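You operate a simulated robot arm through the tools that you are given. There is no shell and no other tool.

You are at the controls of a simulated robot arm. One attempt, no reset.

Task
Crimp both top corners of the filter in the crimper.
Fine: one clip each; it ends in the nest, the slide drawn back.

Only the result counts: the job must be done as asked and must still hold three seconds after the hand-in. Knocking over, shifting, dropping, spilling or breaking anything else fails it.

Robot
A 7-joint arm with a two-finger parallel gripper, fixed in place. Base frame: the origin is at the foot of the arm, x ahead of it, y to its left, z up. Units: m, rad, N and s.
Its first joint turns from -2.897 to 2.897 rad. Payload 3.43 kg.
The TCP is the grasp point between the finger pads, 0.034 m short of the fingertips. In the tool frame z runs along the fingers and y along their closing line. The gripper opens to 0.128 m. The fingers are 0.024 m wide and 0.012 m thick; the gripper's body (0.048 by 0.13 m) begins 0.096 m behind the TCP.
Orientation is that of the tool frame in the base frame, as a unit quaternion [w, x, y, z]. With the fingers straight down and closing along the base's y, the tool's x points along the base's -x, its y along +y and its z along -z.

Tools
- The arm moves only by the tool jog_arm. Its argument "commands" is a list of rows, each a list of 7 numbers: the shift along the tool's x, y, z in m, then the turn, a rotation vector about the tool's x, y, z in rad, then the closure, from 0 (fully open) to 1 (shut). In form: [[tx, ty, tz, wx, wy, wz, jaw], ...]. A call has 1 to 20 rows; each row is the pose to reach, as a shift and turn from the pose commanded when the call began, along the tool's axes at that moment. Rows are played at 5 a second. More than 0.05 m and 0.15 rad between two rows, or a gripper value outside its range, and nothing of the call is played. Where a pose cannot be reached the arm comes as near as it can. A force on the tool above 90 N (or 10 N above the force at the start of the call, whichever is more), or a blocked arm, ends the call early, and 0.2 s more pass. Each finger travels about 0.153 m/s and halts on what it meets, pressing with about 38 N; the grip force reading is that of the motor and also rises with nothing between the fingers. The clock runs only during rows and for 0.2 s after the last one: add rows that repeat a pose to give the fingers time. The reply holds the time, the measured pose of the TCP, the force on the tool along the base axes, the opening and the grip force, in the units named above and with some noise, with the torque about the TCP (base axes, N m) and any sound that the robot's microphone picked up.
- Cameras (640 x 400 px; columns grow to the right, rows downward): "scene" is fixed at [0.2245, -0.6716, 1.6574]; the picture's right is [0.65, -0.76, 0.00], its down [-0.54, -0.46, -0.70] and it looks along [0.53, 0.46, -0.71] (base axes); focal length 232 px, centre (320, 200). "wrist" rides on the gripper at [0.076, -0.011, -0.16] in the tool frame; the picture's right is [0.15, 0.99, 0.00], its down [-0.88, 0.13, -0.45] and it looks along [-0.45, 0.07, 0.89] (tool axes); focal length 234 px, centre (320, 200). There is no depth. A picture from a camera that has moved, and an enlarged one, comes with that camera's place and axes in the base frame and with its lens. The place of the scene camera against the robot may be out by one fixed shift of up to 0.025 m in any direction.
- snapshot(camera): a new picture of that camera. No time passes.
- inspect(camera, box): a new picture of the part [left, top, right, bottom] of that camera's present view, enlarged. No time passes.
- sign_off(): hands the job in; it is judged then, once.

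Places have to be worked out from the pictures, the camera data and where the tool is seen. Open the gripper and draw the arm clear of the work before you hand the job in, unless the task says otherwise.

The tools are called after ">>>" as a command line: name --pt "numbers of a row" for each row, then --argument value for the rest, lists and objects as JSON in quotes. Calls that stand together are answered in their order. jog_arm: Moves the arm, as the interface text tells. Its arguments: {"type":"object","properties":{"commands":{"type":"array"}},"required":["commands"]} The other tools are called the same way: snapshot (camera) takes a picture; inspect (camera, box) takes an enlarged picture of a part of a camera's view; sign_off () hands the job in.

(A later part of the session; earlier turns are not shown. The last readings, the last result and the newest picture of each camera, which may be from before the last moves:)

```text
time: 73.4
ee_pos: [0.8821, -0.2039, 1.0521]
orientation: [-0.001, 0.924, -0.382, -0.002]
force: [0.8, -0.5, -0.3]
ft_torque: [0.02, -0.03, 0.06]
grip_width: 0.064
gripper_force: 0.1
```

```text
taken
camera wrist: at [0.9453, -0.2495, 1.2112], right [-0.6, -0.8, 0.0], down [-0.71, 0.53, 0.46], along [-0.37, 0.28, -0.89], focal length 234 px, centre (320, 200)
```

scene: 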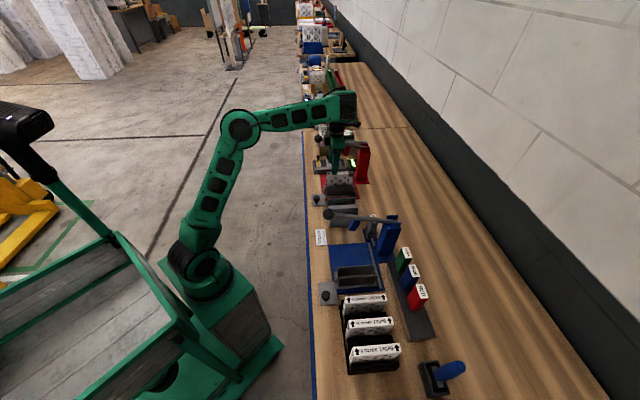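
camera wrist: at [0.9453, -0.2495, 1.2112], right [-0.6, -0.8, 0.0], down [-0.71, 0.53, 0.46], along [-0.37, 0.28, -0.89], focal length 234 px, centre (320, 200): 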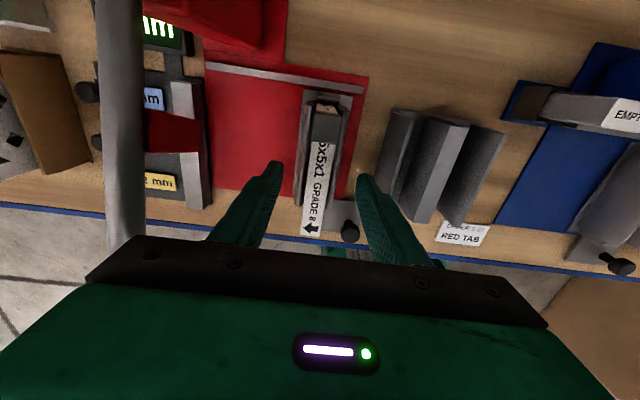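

Still accurate at z = 1.052 with the filter centred. I'll continue down to z ≈ 1.012.

>>> jog_arm --pt "0 0 0.008 0 0 0 0.5" --pt "0 0 0.016 0 0 0 0.5" --pt "0 0 0.024 0 0 0 0.5" --pt "0 0 0.032 0 0 0 0.5" --pt "0 0 0.04 0 0 0 0.5" --pt "0 0 0.04 0 0 0 0.5"

>>> inspect --camera "scene" --box '[335, 150, 385, 205]'

>>> inspect --camera "wrist" --box '[220, 80, 420, 260]'

```text
time: 74.8
ee_pos: [0.8827, -0.2042, 1.0106]
orientation: [-0.001, 0.923, -0.384, -0.002]
force: [-0.3, 0.7, -0.4]
ft_torque: [0.0, 0.02, 0.0]
grip_width: 0.0641
gripper_force: 0.1
```

```text
7.27 times, centred on (360, 178) of scene
camera zoom: at [0.2245, -0.6716, 1.6574], right [0.65, -0.76, 0.0], down [-0.54, -0.46, -0.7], along [0.53, 0.46, -0.71], focal length 1689 px, centre (29, 364)
```

zoom: 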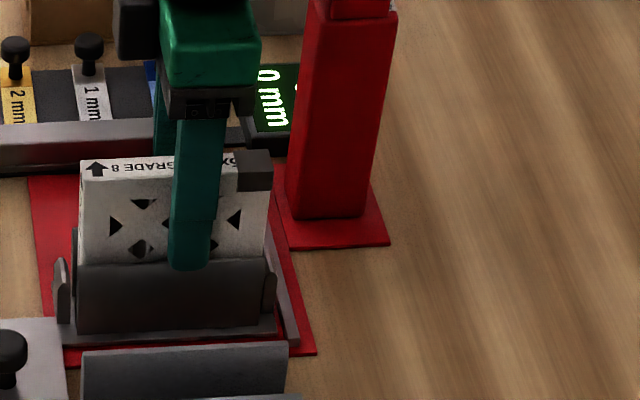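

```text
2.22 times, centred on (320, 170) of wrist
camera zoom: at [0.9445, -0.2497, 1.1698], right [-0.6, -0.8, 0.0], down [-0.71, 0.53, 0.46], along [-0.37, 0.28, -0.89], focal length 520 px, centre (320, 267)
```

zoom: 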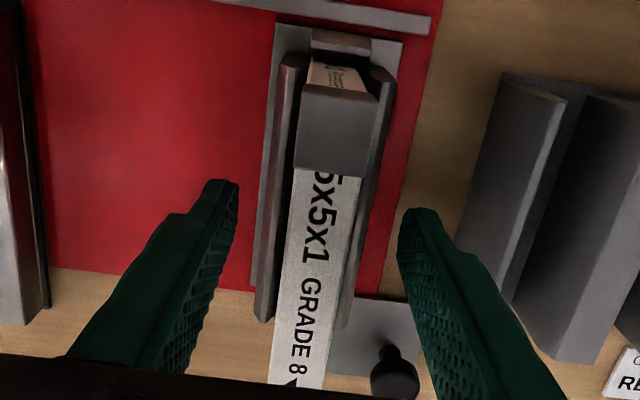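

The fingertips are about 2 cm above the nest walls and the filter is centred. I'll lower 6 mm more and close on it.

>>> jog_arm --pt "0 0 0.006 0 0 0 0.5" --pt "0 0 0.006 0 0 0 0.6" --pt "0 0 0.006 0 0 0 0.7" --pt "0 0 0.006 0 0 0 0.8" --pt "0 0 0.006 0 0 0 0.87" --pt "0 0 0.006 0 0 0 0.9" --pt "0 0 0.006 0 0 0 0.9"

>>> inspect --camera "wrist" --box '[220, 80, 420, 260]'

```text
time: 76.4
ee_pos: [0.8818, -0.2041, 1.0031]
orientation: [-0.002, 0.924, -0.383, -0.001]
force: [-0.6, 0.8, 0.3]
ft_torque: [0.01, 0.01, 0.0]
grip_width: 0.0194
gripper_force: 37.5
```

```text
2.22 times, centred on (320, 170) of wrist
camera zoom: at [0.9442, -0.2499, 1.1639], right [-0.6, -0.8, 0.0], down [-0.71, 0.53, 0.46], along [-0.37, 0.28, -0.89], focal length 520 px, centre (320, 267)
```

zoom: 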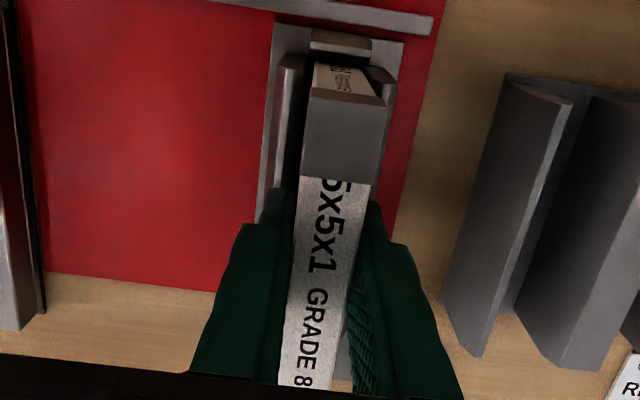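

Gripped at 19.4 mm with no side load. I'll lift it slowly straight up by 0.1 m.

>>> jog_arm --pt "0 0 -0.01 0 0 0 0.9" --pt "0 0 -0.02 0 0 0 0.9" --pt "0 0 -0.035 0 0 0 0.9" --pt "0 0 -0.05 0 0 0 0.9" --pt "0 0 -0.065 0 0 0 0.9" --pt "0 0 -0.08 0 0 0 0.9" --pt "0 0 -0.095 0 0 0 0.9" --pt "0 0 -0.105 0 0 0 0.9" --pt "0 0 -0.105 0 0 0 0.9"

>>> snapshot --camera "wrist"

>>> inspect --camera "scene" --box '[310, 100, 390, 220]'

```text
time: 78.4
ee_pos: [0.8809, -0.2032, 1.1109]
orientation: [-0.001, 0.923, -0.385, -0.001]
force: [0.3, 0.3, -0.6]
ft_torque: [0.0, 0.03, 0.01]
grip_width: 0.0194
gripper_force: 37.1
```

```text
taken
camera wrist: at [0.9442, -0.2486, 1.2701], right [-0.6, -0.8, 0.0], down [-0.71, 0.53, 0.46], along [-0.37, 0.27, -0.89], focal length 234 px, centre (320, 200)
```

wrist: 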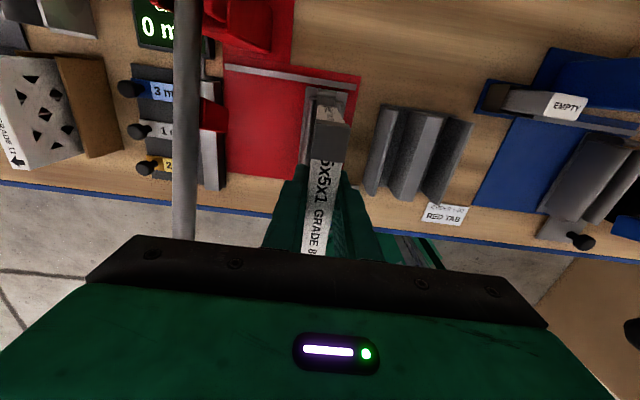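

```text
3.33 times, centred on (350, 160) of scene
camera zoom: at [0.2245, -0.6716, 1.6574], right [0.65, -0.76, 0.0], down [-0.54, -0.46, -0.7], along [0.53, 0.46, -0.71], focal length 774 px, centre (220, 333)
```

zoom: 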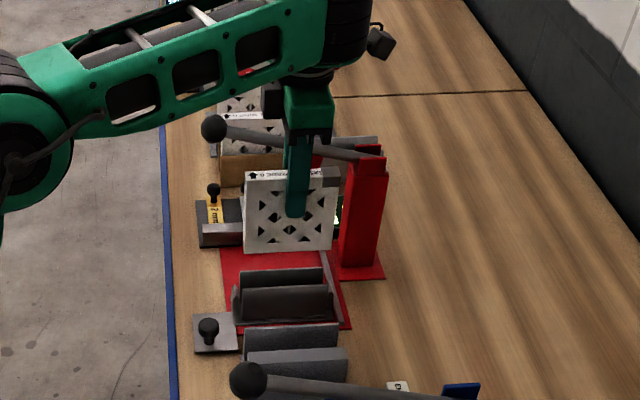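

The filter is out and hangs level. I'll shift away from the lever (−u 0.06, up 0.02) and turn +90° slowly as the first half of the 180°.

>>> jog_arm --pt "0 0.02 -0.01 0 0 0 0.9" --pt "0 0.04 -0.015 0 0 0 0.9" --pt "0 0.06 -0.015 0 0 0 0.9" --pt "0 0.06 -0.015 0 0 0.1 0.9" --pt "0 0.06 -0.015 0 0 0.2 0.9" --pt "0 0.06 -0.015 0 0 0.3 0.9" --pt "0 0.06 -0.015 0 0 0.4 0.9" --pt "0 0.06 -0.015 0 0 0.5 0.9" --pt "0 0.06 -0.015 0 0 0.6 0.9" --pt "0 0.06 -0.015 0 0 0.7 0.9" --pt "0 0.06 -0.015 0 0 0.8 0.9" --pt "0 0.06 -0.015 0 0 0.9 0.9" --pt "0 0.06 -0.015 0 0 1.0 0.9" --pt "0 0.06 -0.015 0 0 1.1 0.9" --pt "0 0.06 -0.015 0 0 1.2 0.9" --pt "0 0.06 -0.015 0 0 1.3 0.9" --pt "0 0.06 -0.015 0 0 1.4 0.9" --pt "0 0.06 -0.015 0 0 1.5 0.9" --pt "0 0.06 -0.015 0 0 1.571 0.9" --pt "0 0.06 -0.015 0 0 1.571 0.9"

```text
time: 82.6
ee_pos: [0.84, -0.2457, 1.1239]
orientation: [-0.001, -0.382, 0.924, 0.002]
force: [0.9, 0.2, -1.1]
ft_torque: [-0.01, 0.0, 0.01]
grip_width: 0.0189
gripper_force: 37.8
```

The first quarter turn went smoothly. I'll continue with the second +90° turn.

>>> jog_arm --pt "0 0 0 0 0 0.1 0.9" --pt "0 0 0 0 0 0.2 0.9" --pt "0 0 0 0 0 0.3 0.9" --pt "0 0 0 0 0 0.4 0.9" --pt "0 0 0 0 0 0.5 0.9" --pt "0 0 0 0 0 0.6 0.9" --pt "0 0 0 0 0 0.7 0.9" --pt "0 0 0 0 0 0.8 0.9" --pt "0 0 0 0 0 0.9 0.9" --pt "0 0 0 0 0 1.0 0.9" --pt "0 0 0 0 0 1.1 0.9" --pt "0 0 0 0 0 1.2 0.9" --pt "0 0 0 0 0 1.3 0.9" --pt "0 0 0 0 0 1.4 0.9" --pt "0 0 0 0 0 1.5 0.9" --pt "0 0 0 0 0 1.571 0.9" --pt "0 0 0 0 0 1.571 0.9"

>>> snapshot --camera "wrist"

>>> inspect --camera "scene" --box '[300, 100, 400, 220]'

```text
time: 86.2
ee_pos: [0.8393, -0.2475, 1.1255]
orientation: [-0.001, 0.384, 0.923, 0.001]
force: [0.1, 0.4, -0.5]
ft_torque: [-0.01, -0.01, 0.01]
grip_width: 0.0193
gripper_force: 38.3
```

```text
taken
camera wrist: at [0.7788, -0.1996, 1.2839], right [0.6, 0.8, 0.0], down [0.71, -0.53, 0.45], along [0.36, -0.27, -0.89], focal length 234 px, centre (320, 200)
```

wrist: 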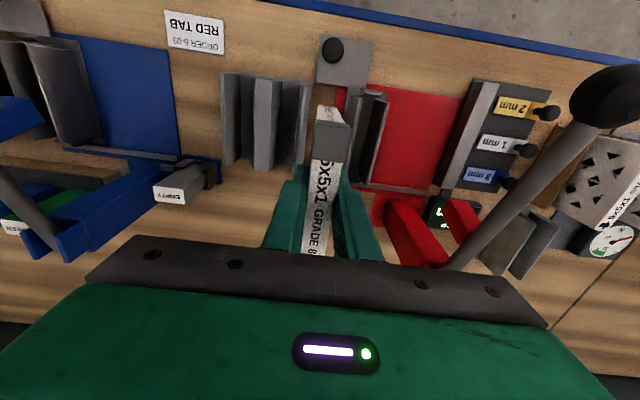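

```text
3.33 times, centred on (350, 160) of scene
camera zoom: at [0.2245, -0.6716, 1.6574], right [0.65, -0.76, 0.0], down [-0.54, -0.46, -0.7], along [0.53, 0.46, -0.71], focal length 774 px, centre (220, 333)
```

zoom: 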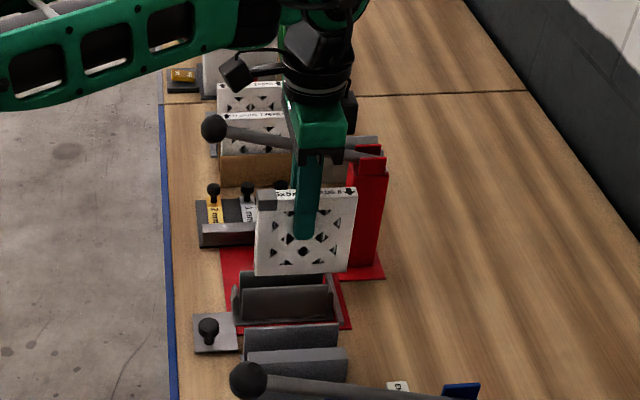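

The 180° turn is done and the clip now faces the near side. I'll zoom in to measure exactly where the filter sits in the grip before placing it.

>>> inspect --camera "wrist" --box '[280, 70, 400, 160]'

>>> inspect --camera "wrist" --box '[270, 20, 470, 240]'

>>> inspect --camera "scene" --box '[340, 140, 400, 210]'

```text
4.44 times, centred on (340, 115) of wrist
camera zoom: at [0.7788, -0.1996, 1.2839], right [0.6, 0.8, 0.0], down [0.71, -0.53, 0.45], along [0.36, -0.27, -0.89], focal length 1041 px, centre (231, 578)
```

zoom: 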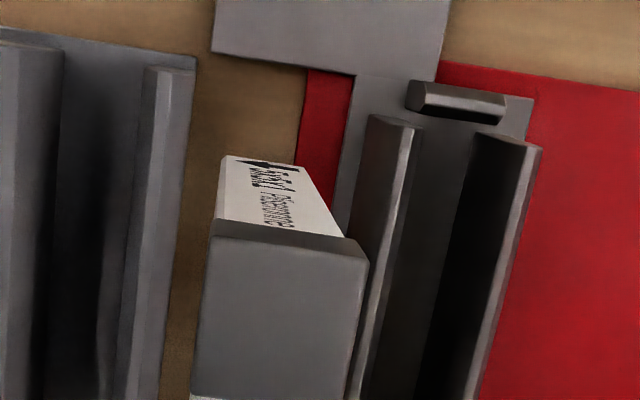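

```text
1.82 times, centred on (370, 130) of wrist
camera zoom: at [0.7788, -0.1996, 1.2839], right [0.6, 0.8, 0.0], down [0.71, -0.53, 0.45], along [0.36, -0.27, -0.89], focal length 426 px, centre (229, 327)
```

zoom: 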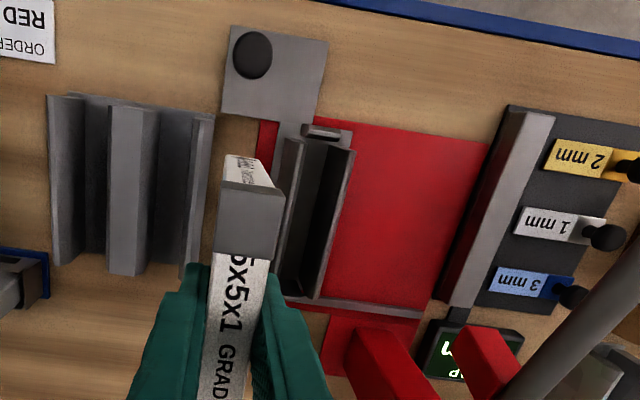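

```text
5.71 times, centred on (370, 175) of scene
camera zoom: at [0.2245, -0.6716, 1.6574], right [0.65, -0.76, 0.0], down [-0.54, -0.46, -0.7], along [0.53, 0.46, -0.71], focal length 1327 px, centre (34, 343)
```

zoom: 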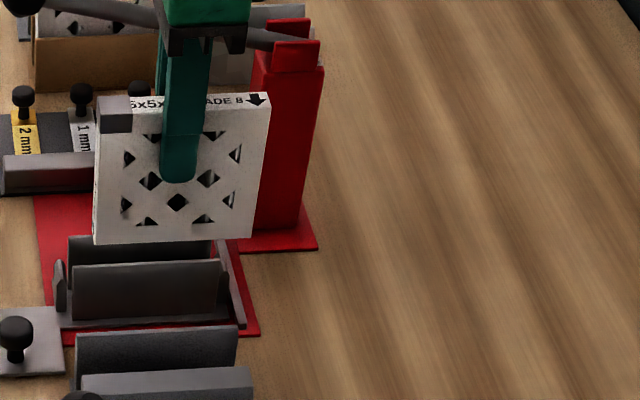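

The filter's centre sits about 4.5 mm toward +v of the TCP, so the TCP should go to (u 0.479, v 0.7588) to seat it. I'll move laterally there at this height and re-check.

>>> jog_arm --pt "0.003 0.02 0 0 0 0 0.9" --pt "0.006 0.04 0 0 0 0 0.9" --pt "0.0097 0.0607 0 0 0 0 0.9" --pt "0.0097 0.0607 0 0 0 0 0.9" --pt "0.0097 0.0607 0 0 0 0 0.9"

>>> inspect --camera "wrist" --box '[250, 50, 410, 210]'

>>> inspect --camera "scene" --box '[340, 140, 400, 210]'

```text
time: 87.4
ee_pos: [0.8744, -0.1961, 1.1242]
orientation: [-0.001, 0.383, 0.924, 0.001]
force: [0.8, -0.9, -1.4]
ft_torque: [0.03, -0.02, 0.01]
grip_width: 0.0191
gripper_force: 38.0
```

```text
2.50 times, centred on (330, 130) of wrist
camera zoom: at [0.814, -0.1496, 1.2836], right [0.6, 0.8, 0.0], down [0.71, -0.53, 0.45], along [0.36, -0.27, -0.89], focal length 585 px, centre (295, 375)
```

zoom: 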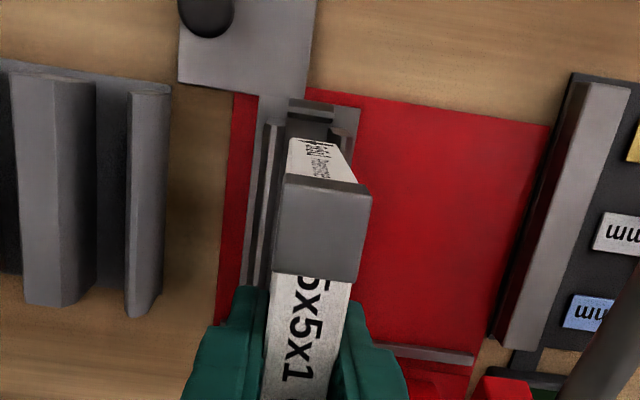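

```text
5.71 times, centred on (370, 175) of scene
camera zoom: at [0.2245, -0.6716, 1.6574], right [0.65, -0.76, 0.0], down [-0.54, -0.46, -0.7], along [0.53, 0.46, -0.71], focal length 1327 px, centre (34, 343)
```

zoom: 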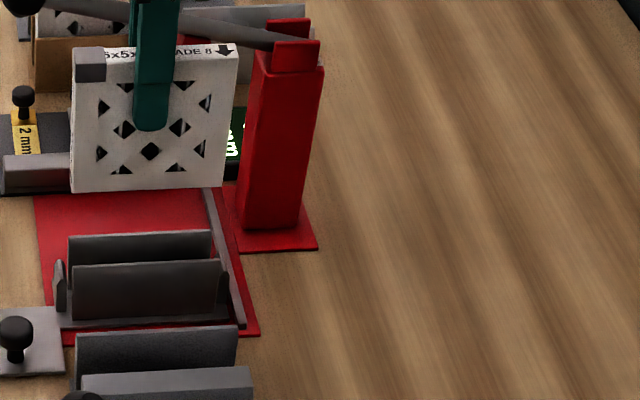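

Measured (u 0.4796, v 0.7569), slightly short in v. I'll nudge +1.5 mm in v and take another reading.

>>> jog_arm --pt "-0.0015 -0.0003 0 0 0 0 0.9" --pt "-0.0015 -0.0003 0 0 0 0 0.9" --pt "-0.0015 -0.0003 0 0 0 0 0.9"

>>> inspect --camera "wrist" --box '[290, 70, 370, 130]'

```text
time: 88.2
ee_pos: [0.8749, -0.197, 1.1236]
orientation: [0.0, 0.382, 0.924, 0.0]
force: [-0.2, 0.1, -0.6]
ft_torque: [-0.02, 0.01, 0.0]
grip_width: 0.0192
gripper_force: 38.2
```

```text
6.67 times, centred on (330, 100) of wrist
camera zoom: at [0.8147, -0.1508, 1.2837], right [0.6, 0.8, 0.0], down [0.72, -0.53, 0.45], along [0.36, -0.27, -0.89], focal length 1561 px, centre (253, 867)
```

zoom: 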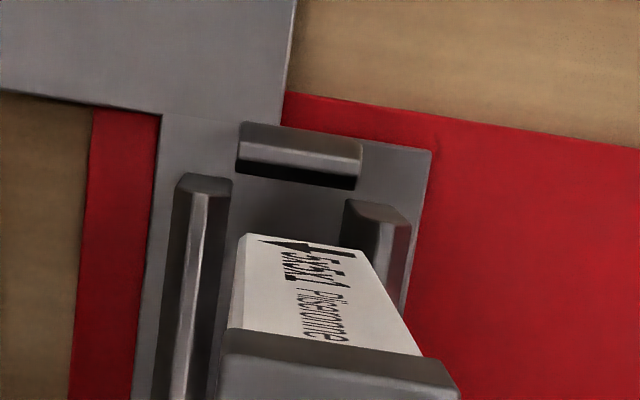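

Readings are (u 0.4793, v 0.7579). In the image the nest gap is centred at u ≈ 0.480 with about ±2 mm of clearance plus bevels, and the filter's near bottom edge is at u ≈ 0.481, v ≈ 0.706. I'll shift −1 mm in u and descend to just above the nest walls.

>>> jog_arm --pt "0 -0.001 0.012 0 0 0 0.9" --pt "0 -0.001 0.024 0 0 0 0.9" --pt "0 -0.001 0.036 0 0 0 0.9" --pt "0 -0.001 0.048 0 0 0 0.9" --pt "0 -0.001 0.056 0 0 0 0.9" --pt "0 -0.001 0.056 0 0 0 0.9"

>>> inspect --camera "wrist" --box '[290, 70, 370, 130]'

>>> inspect --camera "scene" --box '[335, 150, 385, 205]'

```text
time: 89.6
ee_pos: [0.8738, -0.1972, 1.0677]
orientation: [-0.001, 0.383, 0.924, 0.0]
force: [0.4, -0.1, -0.4]
ft_torque: [-0.01, 0.01, -0.01]
grip_width: 0.0194
gripper_force: 38.5
```

```text
6.67 times, centred on (330, 100) of wrist
camera zoom: at [0.8144, -0.1511, 1.2272], right [0.6, 0.8, 0.0], down [0.72, -0.53, 0.45], along [0.36, -0.27, -0.89], focal length 1561 px, centre (253, 867)
```

zoom: 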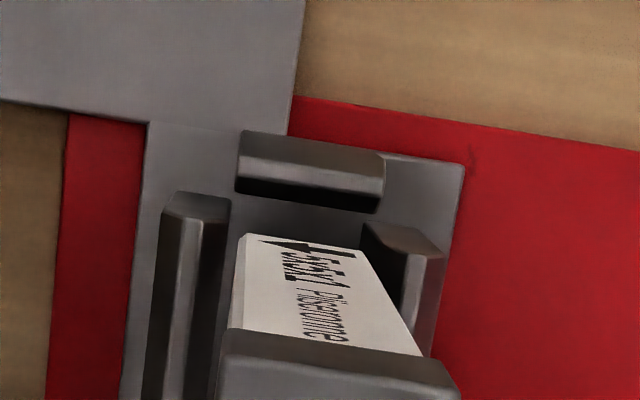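

```text
7.27 times, centred on (360, 178) of scene
camera zoom: at [0.2245, -0.6716, 1.6574], right [0.65, -0.76, 0.0], down [-0.54, -0.46, -0.7], along [0.53, 0.46, -0.71], focal length 1689 px, centre (29, 364)
```

zoom: 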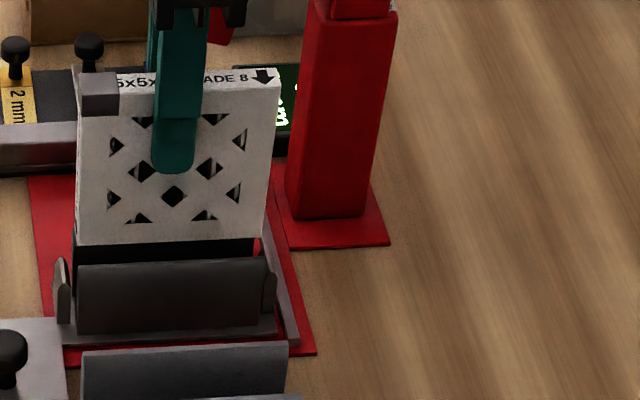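

Just above the walls, the filter looks about 1.2 mm toward +u of the slot centre. I'll correct that and start inserting in 4 mm steps while watching the force.

>>> jog_arm --pt "0 -0.0012 0.0 0 0 0 0.9" --pt "0 -0.0012 0.004 0 0 0 0.9" --pt "0 -0.0012 0.008 0 0 0 0.9" --pt "0 -0.0012 0.012 0 0 0 0.9" --pt "0 -0.0012 0.016 0 0 0 0.9" --pt "0 -0.0012 0.016 0 0 0 0.9"

>>> inspect --camera "wrist" --box '[290, 70, 370, 130]'

```text
time: 91.0
ee_pos: [0.876, -0.199, 1.0525]
orientation: [-0.001, 0.383, 0.924, 0.0]
force: [-0.6, 0.2, -1.1]
ft_torque: [0.0, 0.02, 0.02]
grip_width: 0.0191
gripper_force: 37.8
```

```text
6.67 times, centred on (330, 100) of wrist
camera zoom: at [0.8139, -0.1519, 1.212], right [0.6, 0.8, 0.0], down [0.72, -0.53, 0.45], along [0.36, -0.27, -0.89], focal length 1561 px, centre (253, 867)
```

zoom: 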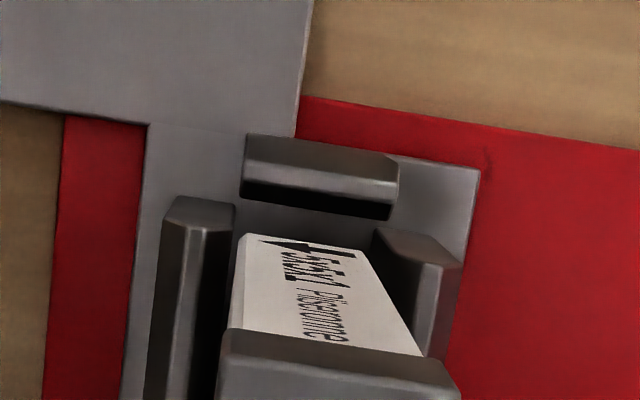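

Now the filter is centred in the slot (11 px and 8 px margins), with no contact force. I'll continue inserting in 4 mm steps.

>>> jog_arm --pt "0 0 0.004 0 0 0 0.9" --pt "0 0 0.008 0 0 0 0.9" --pt "0 0 0.012 0 0 0 0.9" --pt "0 0 0.016 0 0 0 0.9" --pt "0 0 0.02 0 0 0 0.9" --pt "0 0 0.02 0 0 0 0.9"

>>> inspect --camera "wrist" --box '[290, 70, 370, 130]'

>>> inspect --camera "scene" --box '[335, 150, 385, 205]'

```text
time: 92.4
ee_pos: [0.8744, -0.1963, 1.0328]
orientation: [-0.001, 0.383, 0.924, 0.0]
force: [0.2, -0.5, -0.8]
ft_torque: [0.01, -0.03, -0.03]
grip_width: 0.0192
gripper_force: 37.9
```

```text
6.67 times, centred on (330, 100) of wrist
camera zoom: at [0.8142, -0.1514, 1.1918], right [0.6, 0.8, 0.0], down [0.72, -0.53, 0.45], along [0.36, -0.27, -0.89], focal length 1561 px, centre (253, 867)
```

zoom: 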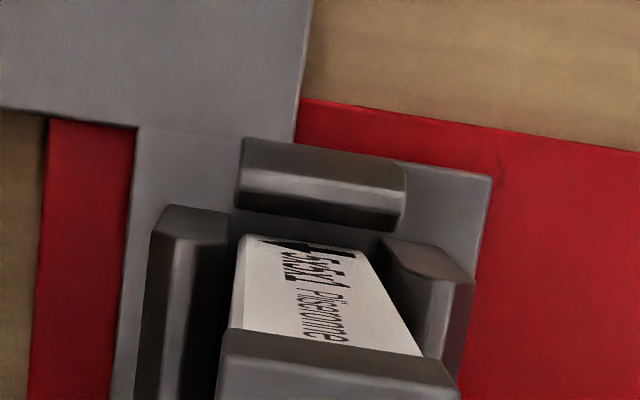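

```text
7.27 times, centred on (360, 178) of scene
camera zoom: at [0.2245, -0.6716, 1.6574], right [0.65, -0.76, 0.0], down [-0.54, -0.46, -0.7], along [0.53, 0.46, -0.71], focal length 1689 px, centre (29, 364)
```

zoom: 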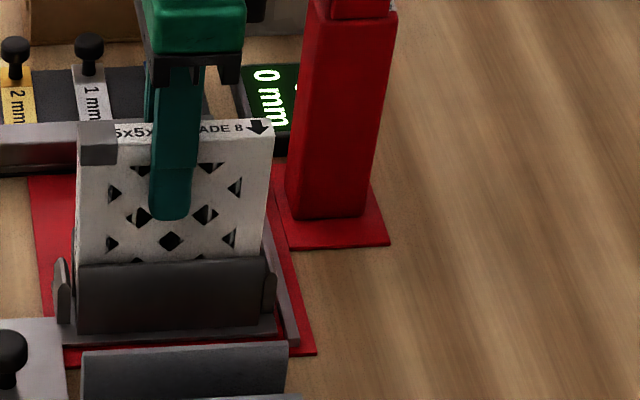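

It is sliding in freely between the walls. I'll continue another 24 mm, then feel for the seat.

>>> jog_arm --pt "0 0 0.005 0 0 0 0.9" --pt "0 0 0.01 0 0 0 0.9" --pt "0 0 0.015 0 0 0 0.9" --pt "0 0 0.02 0 0 0 0.9" --pt "0 0 0.024 0 0 0 0.9" --pt "0 0 0.024 0 0 0 0.9"

>>> inspect --camera "scene" --box '[335, 150, 385, 205]'

```text
time: 93.8
ee_pos: [0.8747, -0.1986, 1.0087]
orientation: [-0.001, 0.382, 0.924, 0.0]
force: [-0.3, 0.3, -1.7]
ft_torque: [-0.01, 0.0, -0.01]
grip_width: 0.019
gripper_force: 37.7
```

```text
7.27 times, centred on (360, 178) of scene
camera zoom: at [0.2245, -0.6716, 1.6574], right [0.65, -0.76, 0.0], down [-0.54, -0.46, -0.7], along [0.53, 0.46, -0.71], focal length 1689 px, centre (29, 364)
```

zoom: 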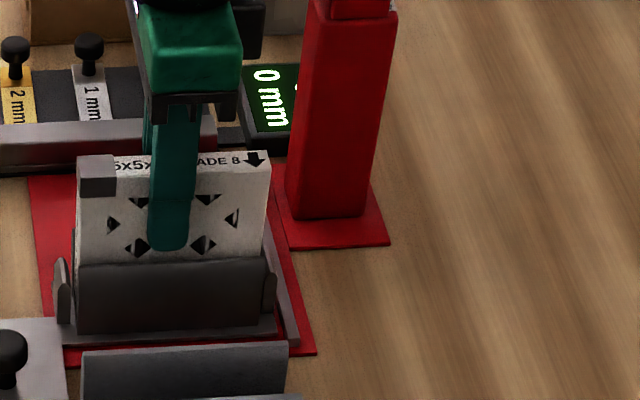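

5–6 mm remain to the seat. I'll go down in 1.5 mm steps until I feel it.

>>> jog_arm --pt "0 0 0.0015 0 0 0 0.9" --pt "0 0 0.003 0 0 0 0.9" --pt "0 0 0.0045 0 0 0 0.9" --pt "0 0 0.0055 0 0 0 0.9" --pt "0 0 0.0055 0 0 0 0.9"

```text
time: 95.0
ee_pos: [0.8752, -0.1986, 1.0044]
orientation: [0.0, 0.384, 0.923, 0.001]
force: [2.2, -2.7, 21.2]
ft_torque: [-0.61, -0.56, -0.03]
grip_width: 0.0189
gripper_force: 38.0
```

Seated, with 21 N upward at z = 1.004. I'll ease off, open the fingers, and lift straight up.

>>> jog_arm --pt "0 0 -0.001 0 0 0 0.9" --pt "0 0 -0.001 0 0 0 0.8" --pt "0 0 -0.001 0 0 0 0.65" --pt "0 0 -0.001 0 0 0 0.5" --pt "0 0 -0.001 0 0 0 0.5" --pt "0 0 -0.02 0 0 0 0.5" --pt "0 0 -0.045 0 0 0 0.5" --pt "0 0 -0.08 0 0 0 0.5" --pt "0 0 -0.12 0 0 0 0.5" --pt "0 0 -0.16 0 0 0 0.5" --pt "0 0 -0.195 0 0 0 0.5" --pt "0 0 -0.195 0 0 0 0.5"

>>> inspect --camera "scene" --box '[335, 150, 385, 205]'

>>> inspect --camera "wrist" --box '[220, 40, 420, 240]'

```text
time: 97.6
ee_pos: [0.8733, -0.1992, 1.1978]
orientation: [-0.002, 0.383, 0.924, 0.001]
force: [0.0, -0.9, -0.5]
ft_torque: [0.01, 0.0, 0.01]
grip_width: 0.064
gripper_force: 0.0
```

```text
7.27 times, centred on (360, 178) of scene
camera zoom: at [0.2245, -0.6716, 1.6574], right [0.65, -0.76, 0.0], down [-0.54, -0.46, -0.7], along [0.53, 0.46, -0.71], focal length 1689 px, centre (29, 364)
```

zoom: 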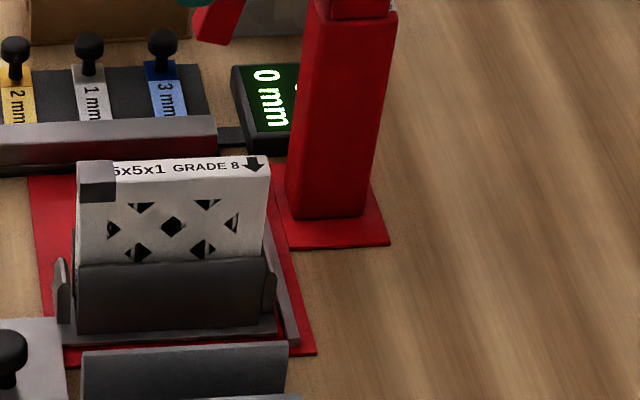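

```text
2.00 times, centred on (320, 140) of wrist
camera zoom: at [0.8133, -0.153, 1.3576], right [0.6, 0.8, 0.0], down [0.72, -0.53, 0.45], along [0.36, -0.27, -0.89], focal length 468 px, centre (320, 320)
```

zoom: 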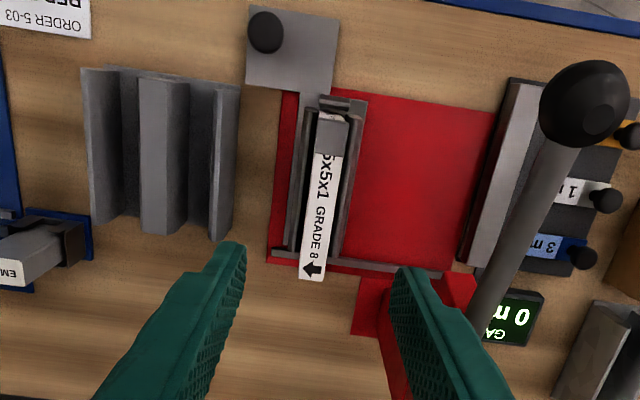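

The filter is seated upright with the clip now at the near corner and the plain corner at the far end, ready for the second crimp. I'll move over the knob and yaw −90°.

>>> jog_arm --pt "0.034 -0.019 0 0 0 0 0.5" --pt "0.068 -0.038 0 0 0 0 0.5" --pt "0.102 -0.0567 0 0 0 0 0.5" --pt "0.102 -0.0567 0 0 0 -0.13 0.5" --pt "0.102 -0.0567 0 0 0 -0.26 0.5" --pt "0.102 -0.0567 0 0 0 -0.39 0.5" --pt "0.102 -0.0567 0 0 0 -0.52 0.5" --pt "0.102 -0.0567 0 0 0 -0.65 0.5" --pt "0.102 -0.0567 0 0 0 -0.78 0.5" --pt "0.102 -0.0567 0 0 0 -0.91 0.5" --pt "0.102 -0.0567 0 0 0 -1.04 0.5" --pt "0.102 -0.0567 0 0 0 -1.17 0.5" --pt "0.102 -0.0567 0 0 0 -1.3 0.5" --pt "0.102 -0.0567 0 0 0 -1.43 0.5" --pt "0.102 -0.0567 0 0 0 -1.571 0.5" --pt "0.102 -0.0567 0 0 0 -1.571 0.5"

>>> snapshot --camera "wrist"

```text
time: 101.0
ee_pos: [0.7625, -0.1674, 1.1971]
orientation: [0.0, -0.384, 0.923, 0.001]
force: [-0.1, 0.7, 0.4]
ft_torque: [0.0, 0.01, -0.03]
grip_width: 0.064
gripper_force: 0.1
```

```text
taken
camera wrist: at [0.7174, -0.2272, 1.3567], right [-0.8, 0.59, 0.0], down [0.53, 0.71, 0.46], along [0.27, 0.37, -0.89], focal length 234 px, centre (320, 200)
```

wrist: 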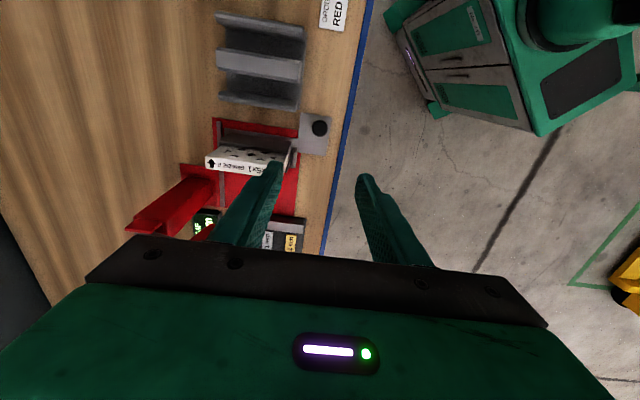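

Same alignment as the first time. I'll descend with the lean to z ≈ 1.005.

>>> jog_arm --pt "0 0.0007 0.045 0 -0.05 0 0.53" --pt "0 0.0007 0.09 0 -0.1 0 0.53" --pt "0 0.0007 0.135 0 -0.15 0 0.53" --pt "0 0.0007 0.175 0 -0.2 0 0.53" --pt "0 0.0007 0.192 0 -0.2 0 0.53" --pt "0 0.0007 0.192 0 -0.2 0 0.53"

>>> inspect --camera "wrist" --box '[200, 80, 440, 260]'

```text
time: 102.4
ee_pos: [0.7613, -0.1645, 1.0032]
orientation: [0.093, -0.38, 0.92, 0.039]
force: [1.1, 0.2, -0.2]
ft_torque: [-0.01, -0.02, -0.02]
grip_width: 0.0602
gripper_force: 0.0
```

```text
2.22 times, centred on (320, 170) of wrist
camera zoom: at [0.6951, -0.2474, 1.1454], right [-0.8, 0.6, -0.03], down [0.46, 0.64, 0.62], along [0.39, 0.49, -0.78], focal length 520 px, centre (320, 267)
```

zoom: 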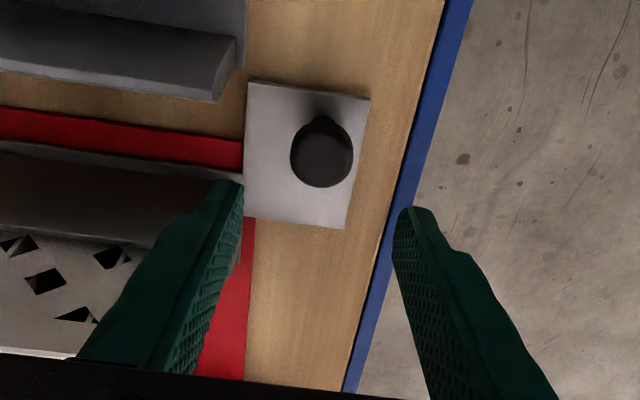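

The knob is well centred. I'll lower 57 mm with a 1.5 mm correction, and close on it.

>>> jog_arm --pt "0.005 -0.001 0.0193 0 0 0 0.53" --pt "0.009 -0.001 0.0389 0 0 0 0.53" --pt "0.0117 -0.001 0.05 0 0 0 0.53" --pt "0.0127 -0.001 0.0557 0 0 0 0.53" --pt "0.0127 -0.001 0.0557 0 0 0 0.53" --pt "0.0127 -0.001 0.0557 0 0 0 0.7" --pt "0.0127 -0.001 0.0557 0 0 0 0.85" --pt "0.0127 -0.001 0.0557 0 0 0 0.9" --pt "0.0127 -0.001 0.0557 0 0 0 0.9"

>>> inspect --camera "wrist" --box '[200, 80, 440, 260]'

```text
time: 104.4
ee_pos: [0.7617, -0.1665, 0.9477]
orientation: [0.093, -0.38, 0.919, 0.039]
force: [2.1, -3.8, -2.9]
ft_torque: [-0.02, -0.08, -0.05]
grip_width: 0.027
gripper_force: 45.5
```

```text
2.22 times, centred on (320, 170) of wrist
camera zoom: at [0.6951, -0.2493, 1.0888], right [-0.8, 0.6, -0.03], down [0.46, 0.64, 0.62], along [0.39, 0.49, -0.78], focal length 520 px, centre (320, 267)
```

zoom: 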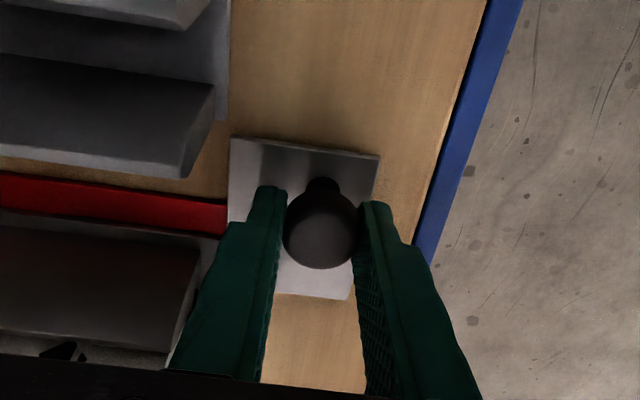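

Solid grip. I'll push the slide in along +u by 0.093 m, then finish against the stop.

>>> jog_arm --pt "-0.0098 0 0.002 0 0 0 0.9" --pt "-0.0196 0 0.004 0 0 0 0.9" --pt "-0.0294 0 0.0058 0 0 0 0.9" --pt "-0.0392 0 0.0077 0 0 0 0.9" --pt "-0.049 0 0.0096 0 0 0 0.9" --pt "-0.0588 0 0.0115 0 0 0 0.9" --pt "-0.0686 0 0.0134 0 0 0 0.9" --pt "-0.0784 0 0.0153 0 0 0 0.9" --pt "-0.0882 0 0.0172 0 0 0 0.9" --pt "-0.0912 0 0.018 0 0 0 0.9" --pt "-0.0912 0 0.018 0 0 0 0.9"

>>> inspect --camera "scene" --box '[310, 120, 380, 200]'

```text
time: 106.8
ee_pos: [0.8259, -0.1016, 0.9485]
orientation: [0.092, -0.38, 0.919, 0.039]
force: [7.7, -6.7, -11.1]
ft_torque: [-0.21, -0.03, -0.05]
grip_width: 0.027
gripper_force: 45.3
```

```text
5.00 times, centred on (345, 160) of scene
camera zoom: at [0.2245, -0.6716, 1.6574], right [0.65, -0.76, 0.0], down [-0.54, -0.46, -0.7], along [0.53, 0.46, -0.71], focal length 1161 px, centre (195, 400)
```

zoom: 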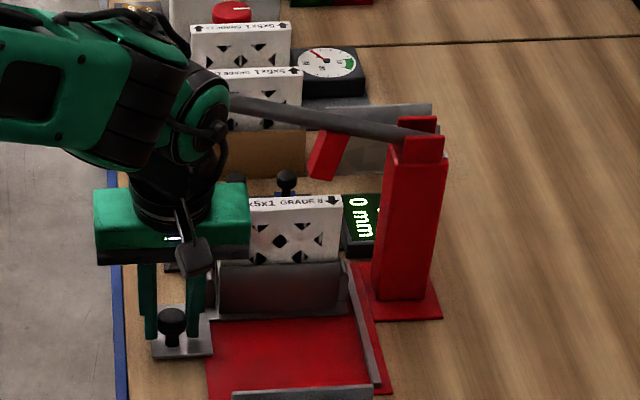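

Now u = 0.512. I'll continue in 3 mm steps to the stop.

>>> jog_arm --pt "-0.0029 0 0.0012 0 0 0 0.9" --pt "-0.0059 0 0.0018 0 0 0 0.9" --pt "-0.0088 0 0.0024 0 0 0 0.9" --pt "-0.0113 0 0.003 0 0 0 0.9" --pt "-0.0113 0 0.003 0 0 0 0.9"

```text
time: 108.0
ee_pos: [0.8348, -0.0951, 0.948]
orientation: [0.09, -0.378, 0.921, 0.04]
force: [-23.4, -21.1, -6.5]
ft_torque: [-0.44, 0.47, -0.02]
grip_width: 0.0273
gripper_force: 45.6
```

The stop is reached, with 31 N against +u at u = 0.523. I'll relax, open, and lift clear as before, leveling at the top.

>>> jog_arm --pt "0.0025 0.0 -0.0005 0 0 0 0.9" --pt "0.0025 0.0 -0.0005 0 0 0 0.75" --pt "0.0025 0.0 -0.0005 0 0 0 0.55" --pt "0.0025 0.0 -0.0005 0 0 0 0.5" --pt "0.0025 0.0 -0.0005 0 0 0 0.5" --pt "-0.0065 0 -0.0445 0 0 0 0.5" --pt "-0.0155 0 -0.0885 0 0 0 0.5" --pt "-0.0087 0 -0.1309 0 0 0 0.5" --pt "-0.0019 0 -0.1731 0 0 0 0.5" --pt "0.0048 0 -0.2153 0 0 0 0.5" --pt "-0.0032 0 -0.2545 0 0 0 0.5" --pt "-0.0032 0 -0.262 0 0.07 0 0.5" --pt "-0.0032 0 -0.265 0 0.14 0 0.5" --pt "-0.0032 0 -0.265 0 0.2 0 0.5" --pt "-0.0032 0 -0.265 0 0.2 0 0.5"

>>> snapshot --camera "wrist"

>>> inspect --camera "scene" --box '[310, 120, 380, 200]'

```text
time: 111.2
ee_pos: [0.7995, -0.1281, 1.2091]
orientation: [-0.001, -0.383, 0.924, 0.001]
force: [0.4, 0.2, 0.2]
ft_torque: [0.01, 0.02, -0.02]
grip_width: 0.0641
gripper_force: 0.2
```

```text
taken
camera wrist: at [0.7551, -0.1895, 1.3691], right [-0.8, 0.6, 0.0], down [0.53, 0.71, 0.46], along [0.27, 0.37, -0.89], focal length 234 px, centre (320, 200)
```

wrist: 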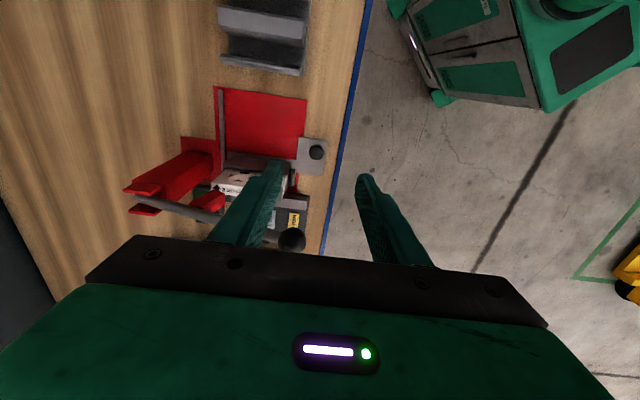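

```text
5.00 times, centred on (345, 160) of scene
camera zoom: at [0.2245, -0.6716, 1.6574], right [0.65, -0.76, 0.0], down [-0.54, -0.46, -0.7], along [0.53, 0.46, -0.71], focal length 1161 px, centre (195, 400)
```

zoom: 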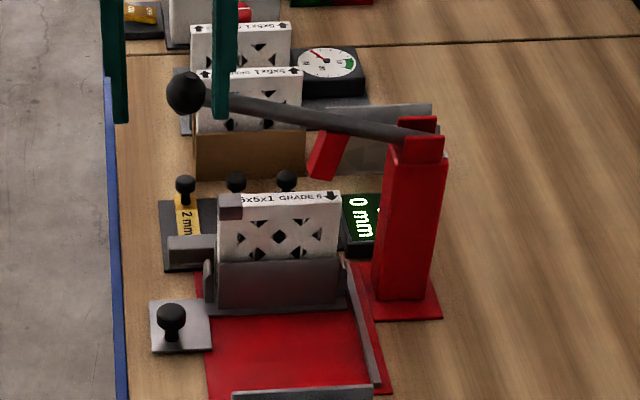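

The slide is seated exactly as in the first stroke, with the plain corner under the ram. Now I'll yaw +90° and move above the lever ball.

>>> jog_arm --pt "0 0 0 0 0 0.13 0.42" --pt "0 0 0 0 0 0.26 0.42" --pt "0 0 0 0 0 0.39 0.42" --pt "0 0 0 0 0 0.52 0.42" --pt "0 0 0 0 0 0.65 0.42" --pt "0 0 0 0 0 0.78 0.42" --pt "0 0 0 0 0 0.91 0.42" --pt "0 0 0 0 0 1.04 0.42" --pt "0 0 0 0 0 1.17 0.42" --pt "0 0 0 0 0 1.3 0.42" --pt "0 0 0 0 0 1.43 0.42" --pt "0 0 0 0 0 1.571 0.42" --pt "-0.035 -0.007 0 0 0 1.571 0.42" --pt "-0.07 -0.014 0 0 0 1.571 0.42" --pt "-0.1045 -0.019 0 0 0 1.571 0.42" --pt "-0.1045 -0.019 0 0 0 1.571 0.42"

>>> snapshot --camera "wrist"

```text
time: 114.6
ee_pos: [0.8862, -0.0668, 1.2093]
orientation: [-0.002, 0.383, 0.924, 0.0]
force: [0.2, 0.2, 0.6]
ft_torque: [0.0, -0.01, 0.02]
grip_width: 0.0742
gripper_force: 0.1
```

```text
taken
camera wrist: at [0.8263, -0.0213, 1.3692], right [0.6, 0.8, 0.0], down [0.71, -0.53, 0.45], along [0.36, -0.27, -0.89], focal length 234 px, centre (320, 200)
```

wrist: 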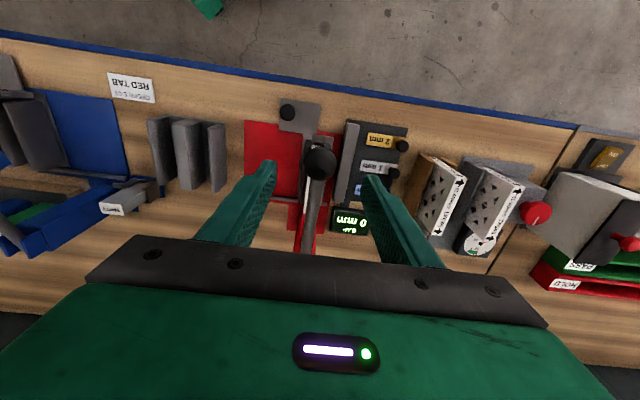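

Directly above the ball's recorded rest position. I'll descend to z ≈ 1.126 and close on it.

>>> jog_arm --pt "0 0 0.03 0 0 0 0.42" --pt "0 0 0.06 0 0 0 0.42" --pt "0 0 0.083 0 0 0 0.42" --pt "0 0 0.083 0 0 0 0.42" --pt "0 0 0.083 0 0 0 0.6" --pt "0 0 0.083 0 0 0 0.75" --pt "0 0 0.083 0 0 0 0.85" --pt "0 0 0.083 0 0 0 0.85"

```text
time: 116.4
ee_pos: [0.8876, -0.0681, 1.1251]
orientation: [-0.002, 0.382, 0.924, 0.0]
force: [9.0, 4.8, -0.1]
ft_torque: [-0.02, 0.03, 0.0]
grip_width: 0.0349
gripper_force: 45.1
```

Well centred grip. I'll pull the lever down along its arc to about z ≈ 1.063.

>>> jog_arm --pt "0.0008 0.0005 0.005 0 0 0 0.85" --pt "0.0014 0.0005 0.01 0 0 0 0.85" --pt "0.0019 0.0005 0.015 0 0 0 0.85" --pt "0.0023 0.0005 0.02 0 0 0 0.85" --pt "0.0027 0.0005 0.025 0 0 0 0.85" --pt "0.0028 0.0005 0.03 0 0 0 0.85" --pt "0.0029 0.0005 0.035 0 0 0 0.85" --pt "0.0028 0.0005 0.04 0 0 0 0.85" --pt "0.0027 0.0005 0.045 0 0 0 0.85" --pt "0.0023 0.0005 0.05 0 0 0 0.85" --pt "0.0019 0.0005 0.055 0 0 0 0.85" --pt "0.0012 0.0005 0.06 0 0 0 0.85" --pt "0.001 0.0005 0.062 0 0 0 0.85" --pt "0.001 0.0005 0.062 0 0 0 0.85"

>>> inspect --camera "scene" --box '[350, 135, 386, 175]'

```text
time: 119.4
ee_pos: [0.8854, -0.0659, 1.0657]
orientation: [-0.001, 0.382, 0.924, 0.0]
force: [-20.1, 13.7, 8.7]
ft_torque: [-0.53, -0.69, 0.03]
grip_width: 0.0348
gripper_force: 45.0
```

```text
10.00 times, centred on (368, 155) of scene
camera zoom: at [0.2245, -0.6716, 1.6574], right [0.65, -0.76, 0.0], down [-0.54, -0.46, -0.7], along [0.53, 0.46, -0.71], focal length 2323 px, centre (-160, 650)
```

zoom: 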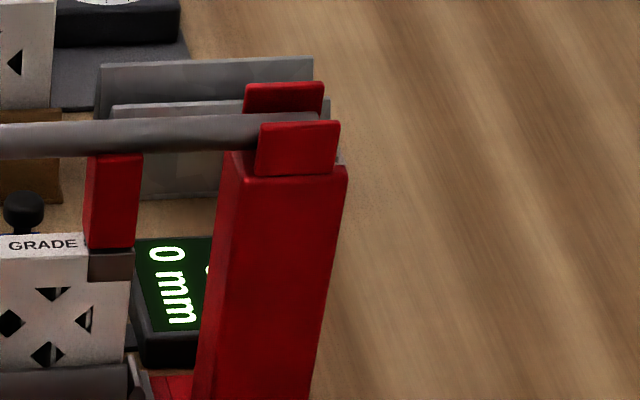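

The second clip has appeared under the ram. I'll finish the stroke against the lower stop, trimming 2 mm toward −v to relieve the side load.

>>> jog_arm --pt "0.0018 0 0.003 0 0 0 0.85" --pt "0.0014 0 0.006 0 0 0 0.85" --pt "0.0011 0 0.009 0 0 0 0.85" --pt "0.0009 0 0.011 0 0 0 0.85" --pt "0.0009 0 0.011 0 0 0 0.85"

>>> inspect --camera "scene" --box '[350, 135, 386, 175]'

```text
time: 120.6
ee_pos: [0.8855, -0.0666, 1.054]
orientation: [0.001, 0.384, 0.923, 0.0]
force: [5.6, -1.8, 31.4]
ft_torque: [0.15, 0.19, -0.02]
grip_width: 0.0348
gripper_force: 45.0
```

```text
10.00 times, centred on (368, 155) of scene
camera zoom: at [0.2245, -0.6716, 1.6574], right [0.65, -0.76, 0.0], down [-0.54, -0.46, -0.7], along [0.53, 0.46, -0.71], focal length 2323 px, centre (-160, 650)
```

zoom: 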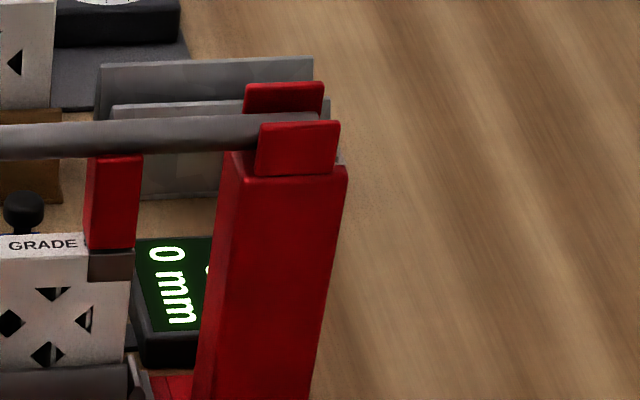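

The lever is at its lower stop (31 N) with a full stroke. I'll guide it back up along the arc.

>>> jog_arm --pt "0.0005 0 -0.006 0 0 0 0.85" --pt "0.0014 0 -0.013 0 0 0 0.85" --pt "0.0022 0 -0.021 0 0 0 0.85" --pt "0.0026 0 -0.029 0 0 0 0.85" --pt "0.0026 0 -0.037 0 0 0 0.85" --pt "0.0023 0 -0.045 0 0 0 0.85" --pt "0.0016 0 -0.053 0 0 0 0.85" --pt "0.0008 0 -0.061 0 0 0 0.85" --pt "-0.0003 0 -0.068 0 0 0 0.85" --pt "-0.0008 0 -0.071 0 0 0 0.85" --pt "-0.0008 0 -0.071 0 0 0 0.85"

>>> inspect --camera "scene" --box '[310, 100, 380, 200]'

```text
time: 123.0
ee_pos: [0.8866, -0.0666, 1.1227]
orientation: [-0.002, 0.383, 0.924, 0.0]
force: [-18.7, -4.8, -31.3]
ft_torque: [0.26, -0.18, -0.03]
grip_width: 0.0349
gripper_force: 45.3
```

```text
4.00 times, centred on (345, 150) of scene
camera zoom: at [0.2245, -0.6716, 1.6574], right [0.65, -0.76, 0.0], down [-0.54, -0.46, -0.7], along [0.53, 0.46, -0.71], focal length 929 px, centre (220, 400)
```

zoom: 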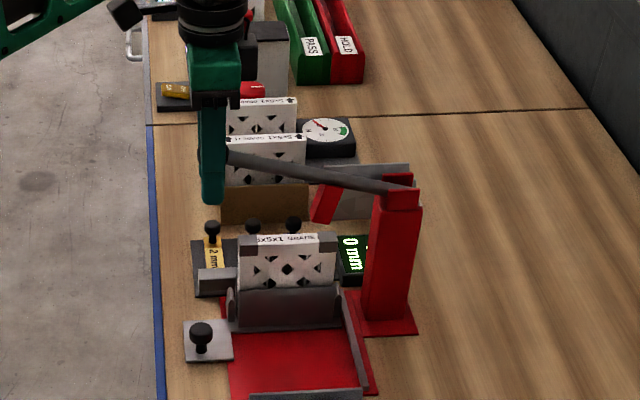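

Both top corners now carry a clip, and the lever is back at its upper stop. I'll relax 3 mm, open, and lift off the ball.

>>> jog_arm --pt "0 0 0.003 0 0 0 0.85" --pt "0 0 0.003 0 0 0 0.7" --pt "0 0 0.003 0 0 0 0.5" --pt "0 0 0.003 0 0 0 0.42" --pt "0 0 0.003 0 0 0 0.42" --pt "0 0 -0.03 0 0 0 0.42" --pt "0 0 -0.06 0 0 0 0.42" --pt "0 0 -0.084 0 0 0 0.42" --pt "0 0 -0.084 0 0 0 0.42"

```text
time: 125.0
ee_pos: [0.8858, -0.0662, 1.2096]
orientation: [-0.001, 0.383, 0.924, 0.001]
force: [0.0, 0.2, 0.2]
ft_torque: [0.0, -0.01, 0.0]
grip_width: 0.0743
gripper_force: 0.1
```

Clear of the ball at z = 1.21. I'll back off along −u and yaw −90° for the last knob operation, drawing the slide back.

>>> jog_arm --pt "0.005 -0.035 0 0 0 0 0.5" --pt "0.01 -0.07 0 0 0 0 0.5" --pt "0.0165 -0.105 0 0 0 0 0.5" --pt "0.0165 -0.105 0 0 0 -0.13 0.5" --pt "0.0165 -0.105 0 0 0 -0.26 0.5" --pt "0.0165 -0.105 0 0 0 -0.39 0.5" --pt "0.0165 -0.105 0 0 0 -0.52 0.5" --pt "0.0165 -0.105 0 0 0 -0.65 0.5" --pt "0.0165 -0.105 0 0 0 -0.78 0.5" --pt "0.0165 -0.105 0 0 0 -0.91 0.5" --pt "0.0165 -0.105 0 0 0 -1.04 0.5" --pt "0.0165 -0.105 0 0 0 -1.17 0.5" --pt "0.0165 -0.105 0 0 0 -1.3 0.5" --pt "0.0165 -0.105 0 0 0 -1.43 0.5" --pt "0.0165 -0.105 0 0 0 -1.571 0.5" --pt "0.0165 -0.105 0 0 0 -1.571 0.5"

>>> snapshot --camera "wrist"

```text
time: 128.4
ee_pos: [0.8023, -0.1308, 1.2072]
orientation: [0.0, -0.383, 0.924, 0.001]
force: [0.3, -0.1, -0.2]
ft_torque: [0.01, -0.02, 0.0]
grip_width: 0.0638
gripper_force: 0.0
```

```text
taken
camera wrist: at [0.7575, -0.1908, 1.3671], right [-0.8, 0.59, 0.0], down [0.53, 0.71, 0.46], along [0.27, 0.37, -0.89], focal length 234 px, centre (320, 200)
```

wrist: 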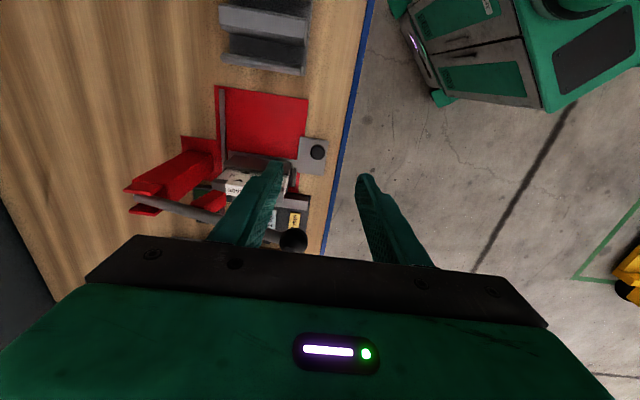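

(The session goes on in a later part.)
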